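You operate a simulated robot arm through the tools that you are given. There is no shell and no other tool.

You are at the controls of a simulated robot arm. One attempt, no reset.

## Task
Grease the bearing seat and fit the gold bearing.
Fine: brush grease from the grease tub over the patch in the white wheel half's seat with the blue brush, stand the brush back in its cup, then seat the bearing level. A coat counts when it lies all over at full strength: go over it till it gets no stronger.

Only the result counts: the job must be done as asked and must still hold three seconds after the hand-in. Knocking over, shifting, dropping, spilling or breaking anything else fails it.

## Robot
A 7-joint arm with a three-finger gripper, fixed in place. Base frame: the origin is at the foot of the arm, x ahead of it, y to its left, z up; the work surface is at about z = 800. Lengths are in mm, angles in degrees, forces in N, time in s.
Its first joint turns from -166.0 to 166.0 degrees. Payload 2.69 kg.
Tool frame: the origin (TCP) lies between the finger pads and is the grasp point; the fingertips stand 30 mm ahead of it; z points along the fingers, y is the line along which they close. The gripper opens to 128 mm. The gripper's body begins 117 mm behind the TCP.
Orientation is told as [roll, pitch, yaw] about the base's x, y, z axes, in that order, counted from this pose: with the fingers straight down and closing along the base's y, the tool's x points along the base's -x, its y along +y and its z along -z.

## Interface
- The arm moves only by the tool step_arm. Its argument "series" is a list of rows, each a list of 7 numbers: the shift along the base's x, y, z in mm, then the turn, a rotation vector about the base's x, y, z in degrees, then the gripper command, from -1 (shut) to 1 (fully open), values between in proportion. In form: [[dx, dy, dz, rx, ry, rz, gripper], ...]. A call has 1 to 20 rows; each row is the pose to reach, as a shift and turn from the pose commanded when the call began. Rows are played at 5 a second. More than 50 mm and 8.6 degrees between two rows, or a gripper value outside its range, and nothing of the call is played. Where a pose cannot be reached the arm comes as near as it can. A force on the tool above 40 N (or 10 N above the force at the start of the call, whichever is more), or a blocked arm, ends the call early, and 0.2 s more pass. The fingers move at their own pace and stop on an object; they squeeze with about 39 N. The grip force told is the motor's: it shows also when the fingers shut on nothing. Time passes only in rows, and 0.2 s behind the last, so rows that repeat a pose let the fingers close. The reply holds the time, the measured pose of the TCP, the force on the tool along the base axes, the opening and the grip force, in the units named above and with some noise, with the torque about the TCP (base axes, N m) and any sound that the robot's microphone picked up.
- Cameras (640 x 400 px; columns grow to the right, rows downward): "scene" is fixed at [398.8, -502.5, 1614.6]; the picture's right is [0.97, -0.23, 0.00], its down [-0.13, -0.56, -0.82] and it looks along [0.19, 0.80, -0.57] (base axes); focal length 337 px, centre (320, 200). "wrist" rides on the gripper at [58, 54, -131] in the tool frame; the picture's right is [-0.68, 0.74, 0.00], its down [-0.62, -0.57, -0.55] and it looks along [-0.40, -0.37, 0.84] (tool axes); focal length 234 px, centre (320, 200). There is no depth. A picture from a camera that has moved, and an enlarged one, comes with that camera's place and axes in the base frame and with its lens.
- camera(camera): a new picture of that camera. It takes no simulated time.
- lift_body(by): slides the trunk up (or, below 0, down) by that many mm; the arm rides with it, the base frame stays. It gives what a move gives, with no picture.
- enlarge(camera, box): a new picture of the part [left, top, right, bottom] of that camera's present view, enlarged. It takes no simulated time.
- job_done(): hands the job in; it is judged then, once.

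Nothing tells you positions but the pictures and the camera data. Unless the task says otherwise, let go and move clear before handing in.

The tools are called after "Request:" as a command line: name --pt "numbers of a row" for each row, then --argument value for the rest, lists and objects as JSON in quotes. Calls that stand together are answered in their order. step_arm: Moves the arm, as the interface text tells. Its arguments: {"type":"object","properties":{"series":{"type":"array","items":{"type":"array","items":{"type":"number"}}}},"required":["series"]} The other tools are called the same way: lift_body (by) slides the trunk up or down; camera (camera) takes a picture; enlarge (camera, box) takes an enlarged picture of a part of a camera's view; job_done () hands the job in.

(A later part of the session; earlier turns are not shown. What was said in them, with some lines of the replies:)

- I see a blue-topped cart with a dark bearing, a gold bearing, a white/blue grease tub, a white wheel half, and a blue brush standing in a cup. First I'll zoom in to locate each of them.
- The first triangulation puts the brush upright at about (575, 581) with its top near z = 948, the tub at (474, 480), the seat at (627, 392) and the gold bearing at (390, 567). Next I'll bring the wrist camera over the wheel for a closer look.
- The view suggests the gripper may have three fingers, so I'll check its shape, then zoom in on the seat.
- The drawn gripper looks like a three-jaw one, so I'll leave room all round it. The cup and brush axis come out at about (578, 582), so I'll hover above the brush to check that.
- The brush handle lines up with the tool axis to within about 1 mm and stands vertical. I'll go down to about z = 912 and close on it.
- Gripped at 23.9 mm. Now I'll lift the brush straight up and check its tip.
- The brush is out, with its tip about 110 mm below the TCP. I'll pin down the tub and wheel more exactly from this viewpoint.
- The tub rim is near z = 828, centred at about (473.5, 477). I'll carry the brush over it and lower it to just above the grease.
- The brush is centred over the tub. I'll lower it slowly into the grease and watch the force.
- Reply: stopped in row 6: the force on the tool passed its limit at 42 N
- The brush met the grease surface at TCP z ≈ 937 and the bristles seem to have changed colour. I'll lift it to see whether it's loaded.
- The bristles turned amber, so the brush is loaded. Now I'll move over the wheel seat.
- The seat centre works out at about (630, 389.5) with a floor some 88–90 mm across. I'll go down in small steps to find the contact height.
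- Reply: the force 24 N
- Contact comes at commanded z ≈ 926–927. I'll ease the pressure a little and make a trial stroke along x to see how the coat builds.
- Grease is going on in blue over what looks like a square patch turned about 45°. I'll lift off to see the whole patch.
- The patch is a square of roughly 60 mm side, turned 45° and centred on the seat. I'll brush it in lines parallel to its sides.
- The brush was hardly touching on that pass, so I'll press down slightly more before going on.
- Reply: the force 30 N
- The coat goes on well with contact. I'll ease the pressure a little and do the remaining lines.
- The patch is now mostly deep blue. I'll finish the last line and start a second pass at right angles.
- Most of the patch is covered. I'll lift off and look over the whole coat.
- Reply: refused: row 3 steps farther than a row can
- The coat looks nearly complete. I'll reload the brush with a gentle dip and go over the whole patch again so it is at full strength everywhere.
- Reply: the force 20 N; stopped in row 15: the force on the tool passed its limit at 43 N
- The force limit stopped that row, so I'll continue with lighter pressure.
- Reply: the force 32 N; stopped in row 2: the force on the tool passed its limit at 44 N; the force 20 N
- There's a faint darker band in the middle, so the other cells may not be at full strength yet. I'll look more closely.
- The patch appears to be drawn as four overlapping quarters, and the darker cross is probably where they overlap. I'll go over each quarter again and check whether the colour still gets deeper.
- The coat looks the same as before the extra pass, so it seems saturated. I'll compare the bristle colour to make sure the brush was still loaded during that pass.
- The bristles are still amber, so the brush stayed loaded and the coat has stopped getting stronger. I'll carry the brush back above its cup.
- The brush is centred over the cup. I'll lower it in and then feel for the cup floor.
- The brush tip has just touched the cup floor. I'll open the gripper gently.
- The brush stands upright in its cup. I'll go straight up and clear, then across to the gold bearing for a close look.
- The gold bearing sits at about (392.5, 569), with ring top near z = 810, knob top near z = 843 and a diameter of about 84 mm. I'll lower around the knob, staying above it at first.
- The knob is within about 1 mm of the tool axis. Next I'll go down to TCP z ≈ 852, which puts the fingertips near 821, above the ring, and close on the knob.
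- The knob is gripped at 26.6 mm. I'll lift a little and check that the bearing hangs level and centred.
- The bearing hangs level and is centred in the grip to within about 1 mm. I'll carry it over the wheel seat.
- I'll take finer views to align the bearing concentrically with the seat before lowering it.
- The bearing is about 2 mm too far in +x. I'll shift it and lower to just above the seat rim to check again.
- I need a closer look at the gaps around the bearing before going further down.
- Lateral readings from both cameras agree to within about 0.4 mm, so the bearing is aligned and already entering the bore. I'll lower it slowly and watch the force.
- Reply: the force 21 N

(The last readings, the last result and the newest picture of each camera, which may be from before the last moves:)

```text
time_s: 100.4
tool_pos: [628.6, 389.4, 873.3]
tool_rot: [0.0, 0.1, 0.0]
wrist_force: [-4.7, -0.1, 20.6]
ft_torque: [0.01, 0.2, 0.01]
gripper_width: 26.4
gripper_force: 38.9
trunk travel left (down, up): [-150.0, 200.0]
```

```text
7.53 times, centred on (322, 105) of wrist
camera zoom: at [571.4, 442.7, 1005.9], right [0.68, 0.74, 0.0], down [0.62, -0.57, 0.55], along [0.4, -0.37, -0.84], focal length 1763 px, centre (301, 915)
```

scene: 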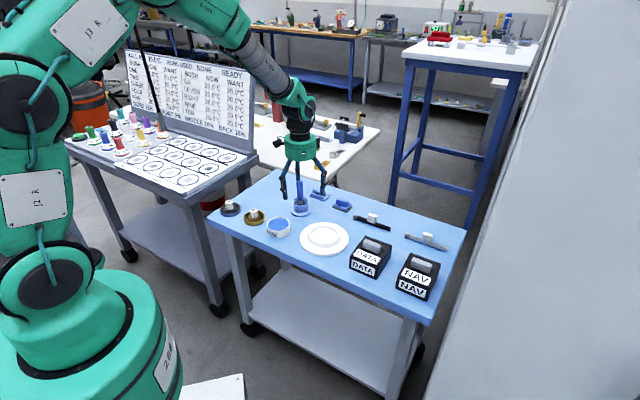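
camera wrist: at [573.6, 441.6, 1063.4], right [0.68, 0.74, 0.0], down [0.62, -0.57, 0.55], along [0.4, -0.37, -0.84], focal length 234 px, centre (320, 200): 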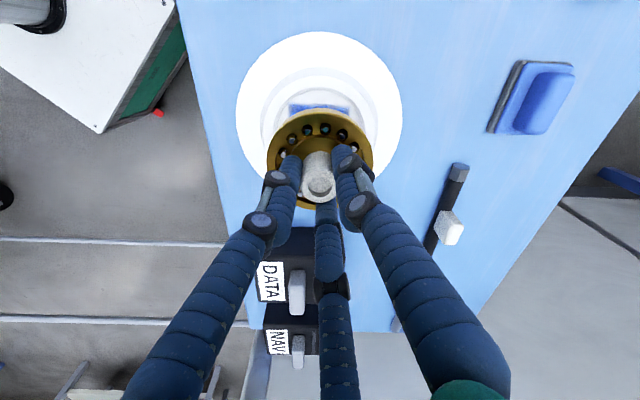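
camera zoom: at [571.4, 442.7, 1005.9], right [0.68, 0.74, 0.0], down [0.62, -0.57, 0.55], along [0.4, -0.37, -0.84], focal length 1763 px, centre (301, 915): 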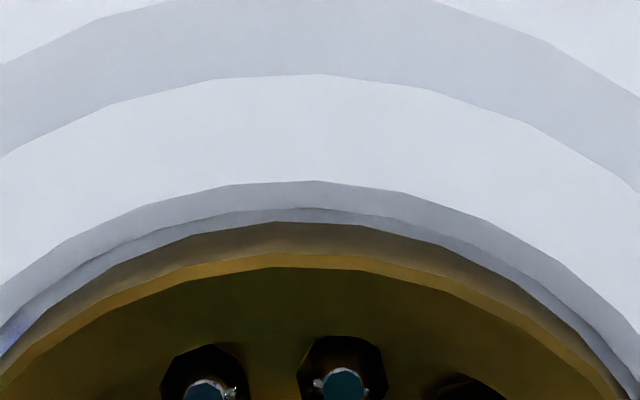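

The bearing rests firmly on the floor at about 20 N. I'll check the ring gap on each side before letting go.

Request:
enlarge --camera "wrist" --box '[260, 90, 320, 140]'

Request:
enlarge --camera "wrist" --box '[325, 90, 385, 140]'

Request:
enlarge --camera "scene" --box '[312, 222, 332, 242]'

Request:
enlarge --camera "scene" --box '[328, 222, 348, 242]'

```text
8.00 times, centred on (290, 115) of wrist
camera zoom: at [571.4, 442.7, 1005.9], right [0.68, 0.74, 0.0], down [0.62, -0.57, 0.55], along [0.4, -0.37, -0.84], focal length 1873 px, centre (560, 880)
```

zoom: 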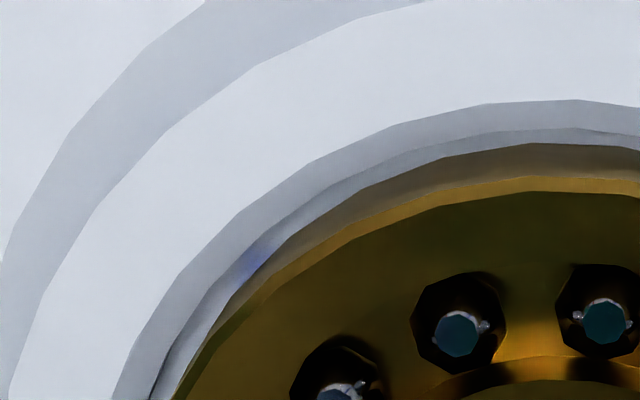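

```text
8.00 times, centred on (355, 115) of wrist
camera zoom: at [571.4, 442.7, 1005.9], right [0.68, 0.74, 0.0], down [0.62, -0.57, 0.55], along [0.4, -0.37, -0.84], focal length 1873 px, centre (40, 880)
```

zoom: 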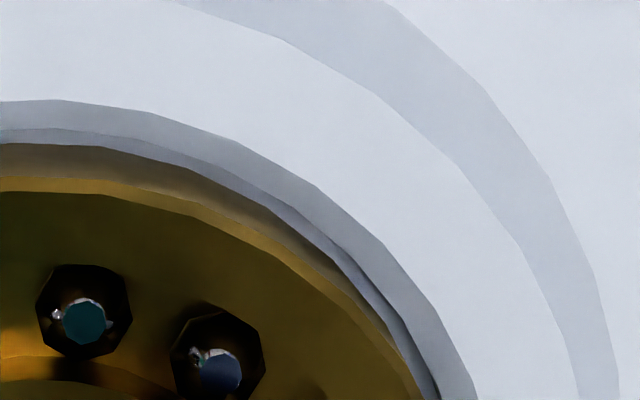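

```text
16.00 times, centred on (322, 232) of scene
camera zoom: at [398.8, -502.5, 1614.6], right [0.97, -0.23, 0.0], down [-0.13, -0.56, -0.82], along [0.19, 0.8, -0.57], focal length 5387 px, centre (288, -312)
```

zoom: 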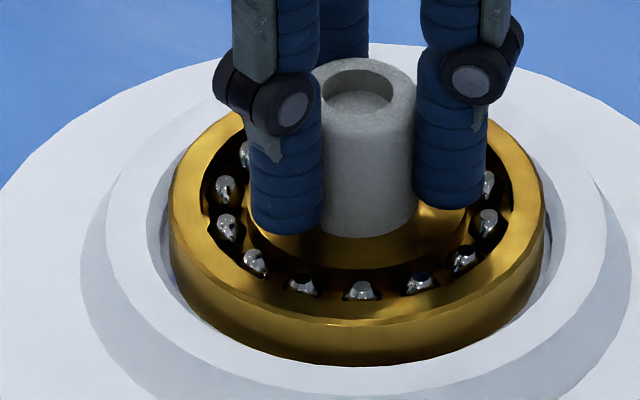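

```text
16.00 times, centred on (338, 232) of scene
camera zoom: at [398.8, -502.5, 1614.6], right [0.97, -0.23, 0.0], down [-0.13, -0.56, -0.82], along [0.19, 0.8, -0.57], focal length 5387 px, centre (32, -312)
```

zoom: 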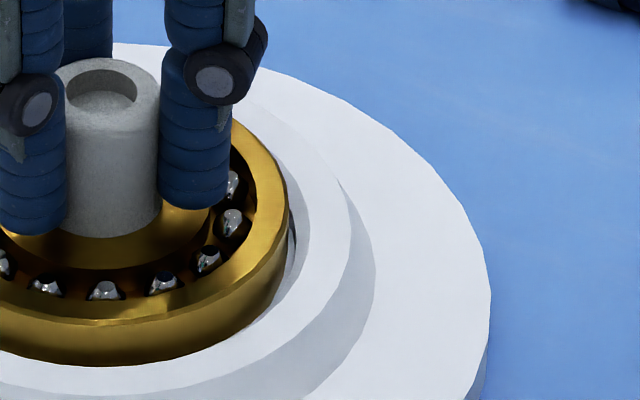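

The gap is even and the ring sits level below the rim on the seat floor. I'll ease the pressure and open the fingers gently.

Request:
step_arm --pt "0.2 0 0.7 0 0 0 -1" --pt "0.3 0 1.1 0 0 0 -1" --pt "0.3 0 1.1 0 0 0 -1"

```text
time_s: 101.2
tool_pos: [629.7, 390.0, 873.1]
tool_rot: [0.0, 0.0, 0.0]
wrist_force: [2.9, -4.7, 13.6]
ft_torque: [-0.11, -0.2, 0.0]
gripper_width: 26.2
gripper_force: 38.7
trunk travel left (down, up): [-150.0, 200.0]
```

Request:
step_arm --pt "-0.1 -0.3 0.4 0 0 0 -1" --pt "-0.2 -0.4 0.8 0 0 0 -1" --pt "-0.2 -0.4 0.8 0 0 0 -1"

```text
time_s: 102.0
tool_pos: [628.5, 389.7, 873.8]
tool_rot: [0.0, 0.1, 0.0]
wrist_force: [0.9, 4.5, 7.7]
ft_torque: [0.2, -0.08, 0.04]
gripper_width: 26.3
gripper_force: 39.2
trunk travel left (down, up): [-150.0, 200.0]
```

Request:
step_arm --pt "0 0 0 0 0 0 -0.56" --pt "0 0 0 0 0 0 -0.5" --pt "0 0 0 0 0 0 -0.4" --pt "0 0 0 0 0 0 -0.2" --pt "0 0 0 0 0 0 0" --pt "0 0 0 0 0 0 0.1" --pt "0 0 0 0 0 0 0.1"

Request:
enlarge --camera "scene" --box '[300, 210, 350, 250]'

Request:
camera --camera "wrist"

```text
time_s: 103.6
tool_pos: [629.2, 388.2, 874.6]
tool_rot: [0.0, 0.1, 0.0]
wrist_force: [-1.0, 1.6, -0.9]
ft_torque: [0.03, 0.0, -0.02]
gripper_width: 70.5
gripper_force: 0.0
trunk travel left (down, up): [-150.0, 200.0]
```

```text
10.00 times, centred on (325, 230) of scene
camera zoom: at [398.8, -502.5, 1614.6], right [0.97, -0.23, 0.0], down [-0.13, -0.56, -0.82], along [0.19, 0.8, -0.57], focal length 3367 px, centre (270, -100)
```

zoom: 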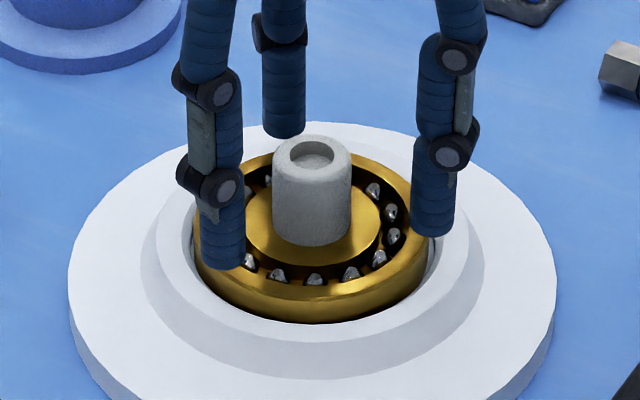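

```text
taken
camera wrist: at [571.7, 442.3, 1005.9], right [0.68, 0.74, 0.0], down [0.62, -0.57, 0.55], along [0.4, -0.37, -0.84], focal length 234 px, centre (320, 200)
```

wrist: 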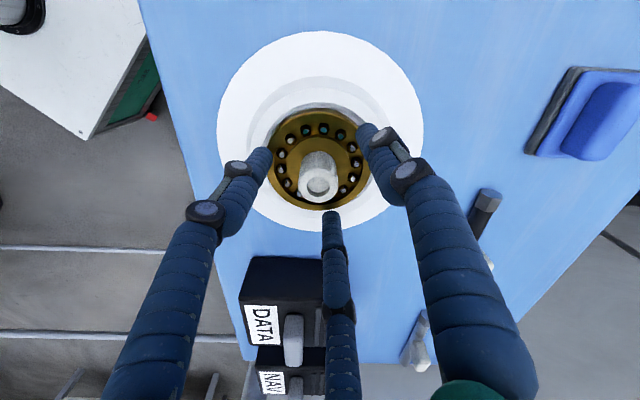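

The fingers are open and the bearing stays level in the seat. I'll rise straight up, move clear and inspect the whole scene.

Request:
step_arm --pt "0 0 10 0 0 0 0.1" --pt "0 0 30 0 0 0 0.1" --pt "0 0 60 0 0 0 0.1" --pt "0 0 95 0 0 0 0.1" --pt "0 0 130 0 0 0 0.1" --pt "-20 20 160 0 0 0 0.1" --pt "-45 45 190 0 0 0 0.1" --pt "-70 65 220 0 0 0 0.1" --pt "-100 80 250 0 0 0 0.1" --pt "-100 80 250 0 0 0 0.1"

Request:
camera --camera "scene"

Request:
camera --camera "wrist"

Request:
enlarge --camera "scene" --box '[300, 210, 350, 250]'

Request:
enlarge --camera "scene" --box '[210, 160, 370, 260]'

```text
time_s: 105.8
tool_pos: [528.3, 470.5, 1125.4]
tool_rot: [0.0, -0.1, 0.0]
wrist_force: [0.2, 0.4, 0.3]
ft_torque: [0.0, -0.06, -0.01]
gripper_width: 70.6
gripper_force: 0.0
trunk travel left (down, up): [-150.0, 200.0]
```

```text
taken
```

scene: 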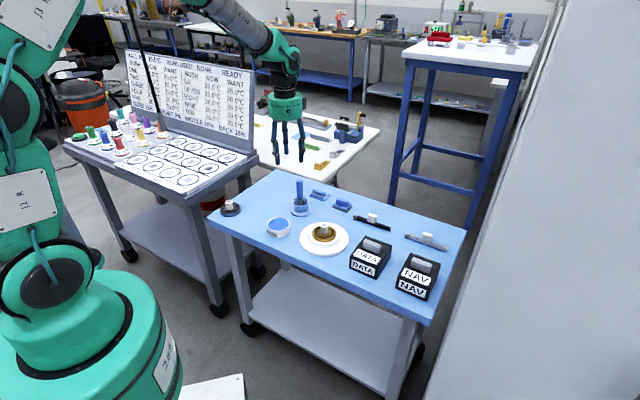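

```text
taken
camera wrist: at [470.5, 523.4, 1257.4], right [0.68, 0.74, 0.0], down [0.62, -0.57, 0.55], along [0.4, -0.37, -0.84], focal length 234 px, centre (320, 200)
```

wrist: 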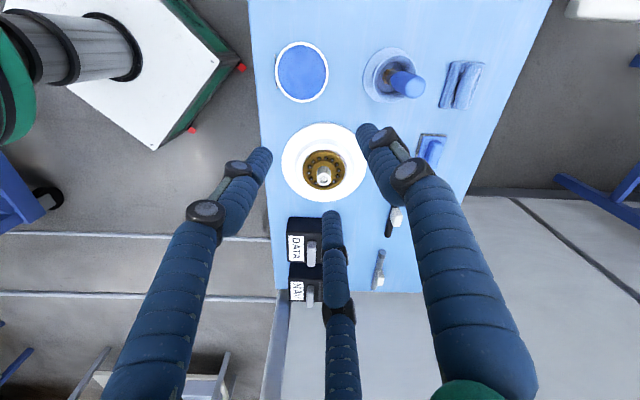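

```text
10.00 times, centred on (325, 230) of scene
camera zoom: at [398.8, -502.5, 1614.6], right [0.97, -0.23, 0.0], down [-0.13, -0.56, -0.82], along [0.19, 0.8, -0.57], focal length 3367 px, centre (270, -100)
```

zoom: 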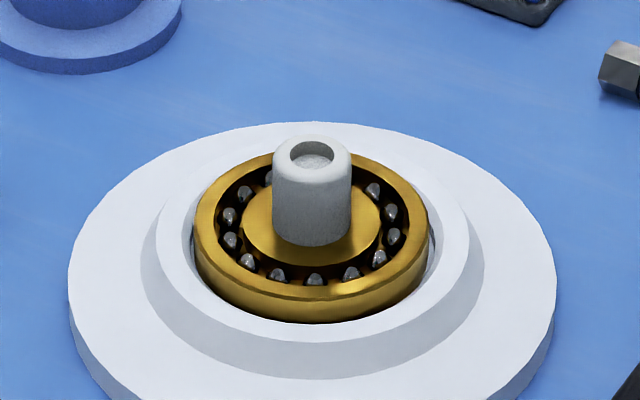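

```text
4.00 times, centred on (290, 210) of scene
camera zoom: at [398.8, -502.5, 1614.6], right [0.97, -0.23, 0.0], down [-0.13, -0.56, -0.82], along [0.19, 0.8, -0.57], focal length 1347 px, centre (440, 160)
```

zoom: 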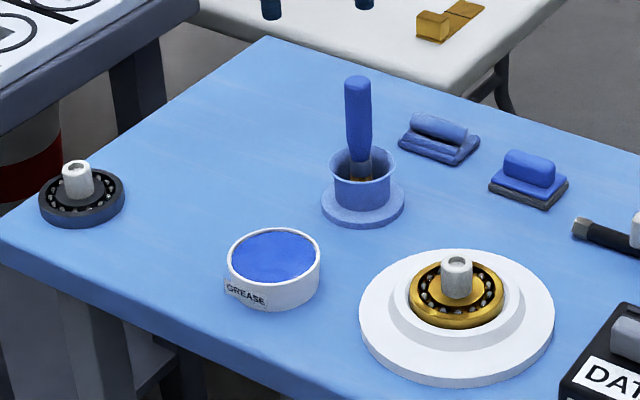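

The bearing sits level and centred in the greased seat, and the brush is upright in its cup. The tub, cup, wheel and dark bearing are where they started and the arm is clear, so I'm handing in.

Request:
job_done

```text
The job is handed in.
```

The seat is greased, the brush is back in its cup, and the gold bearing is seated in the white wheel half. The job is handed in, but no verdict came back.

- **Grease:** I loaded the brush twice and went over the whole square patch several times. The last pass made no visible difference while the brush still looked loaded, so I took the coat to be at full strength.
- **Brush:** it stands upright in the middle of its cup, about where it was.
- **Bearing:** it rests on the seat floor, level and centred to within about 1 mm as judged from the pictures. I pressed it down with about 20 N before letting go.
- **Everything else:** in the last pictures the tub, cup, wheel half and dark bearing were where they started, and the arm was clear.

While dipping and brushing, the force went just past the 40 N limit three times and stopped the arm. The brush seems to have slid up about 2 mm in the grip as a result. I saw no other effect.
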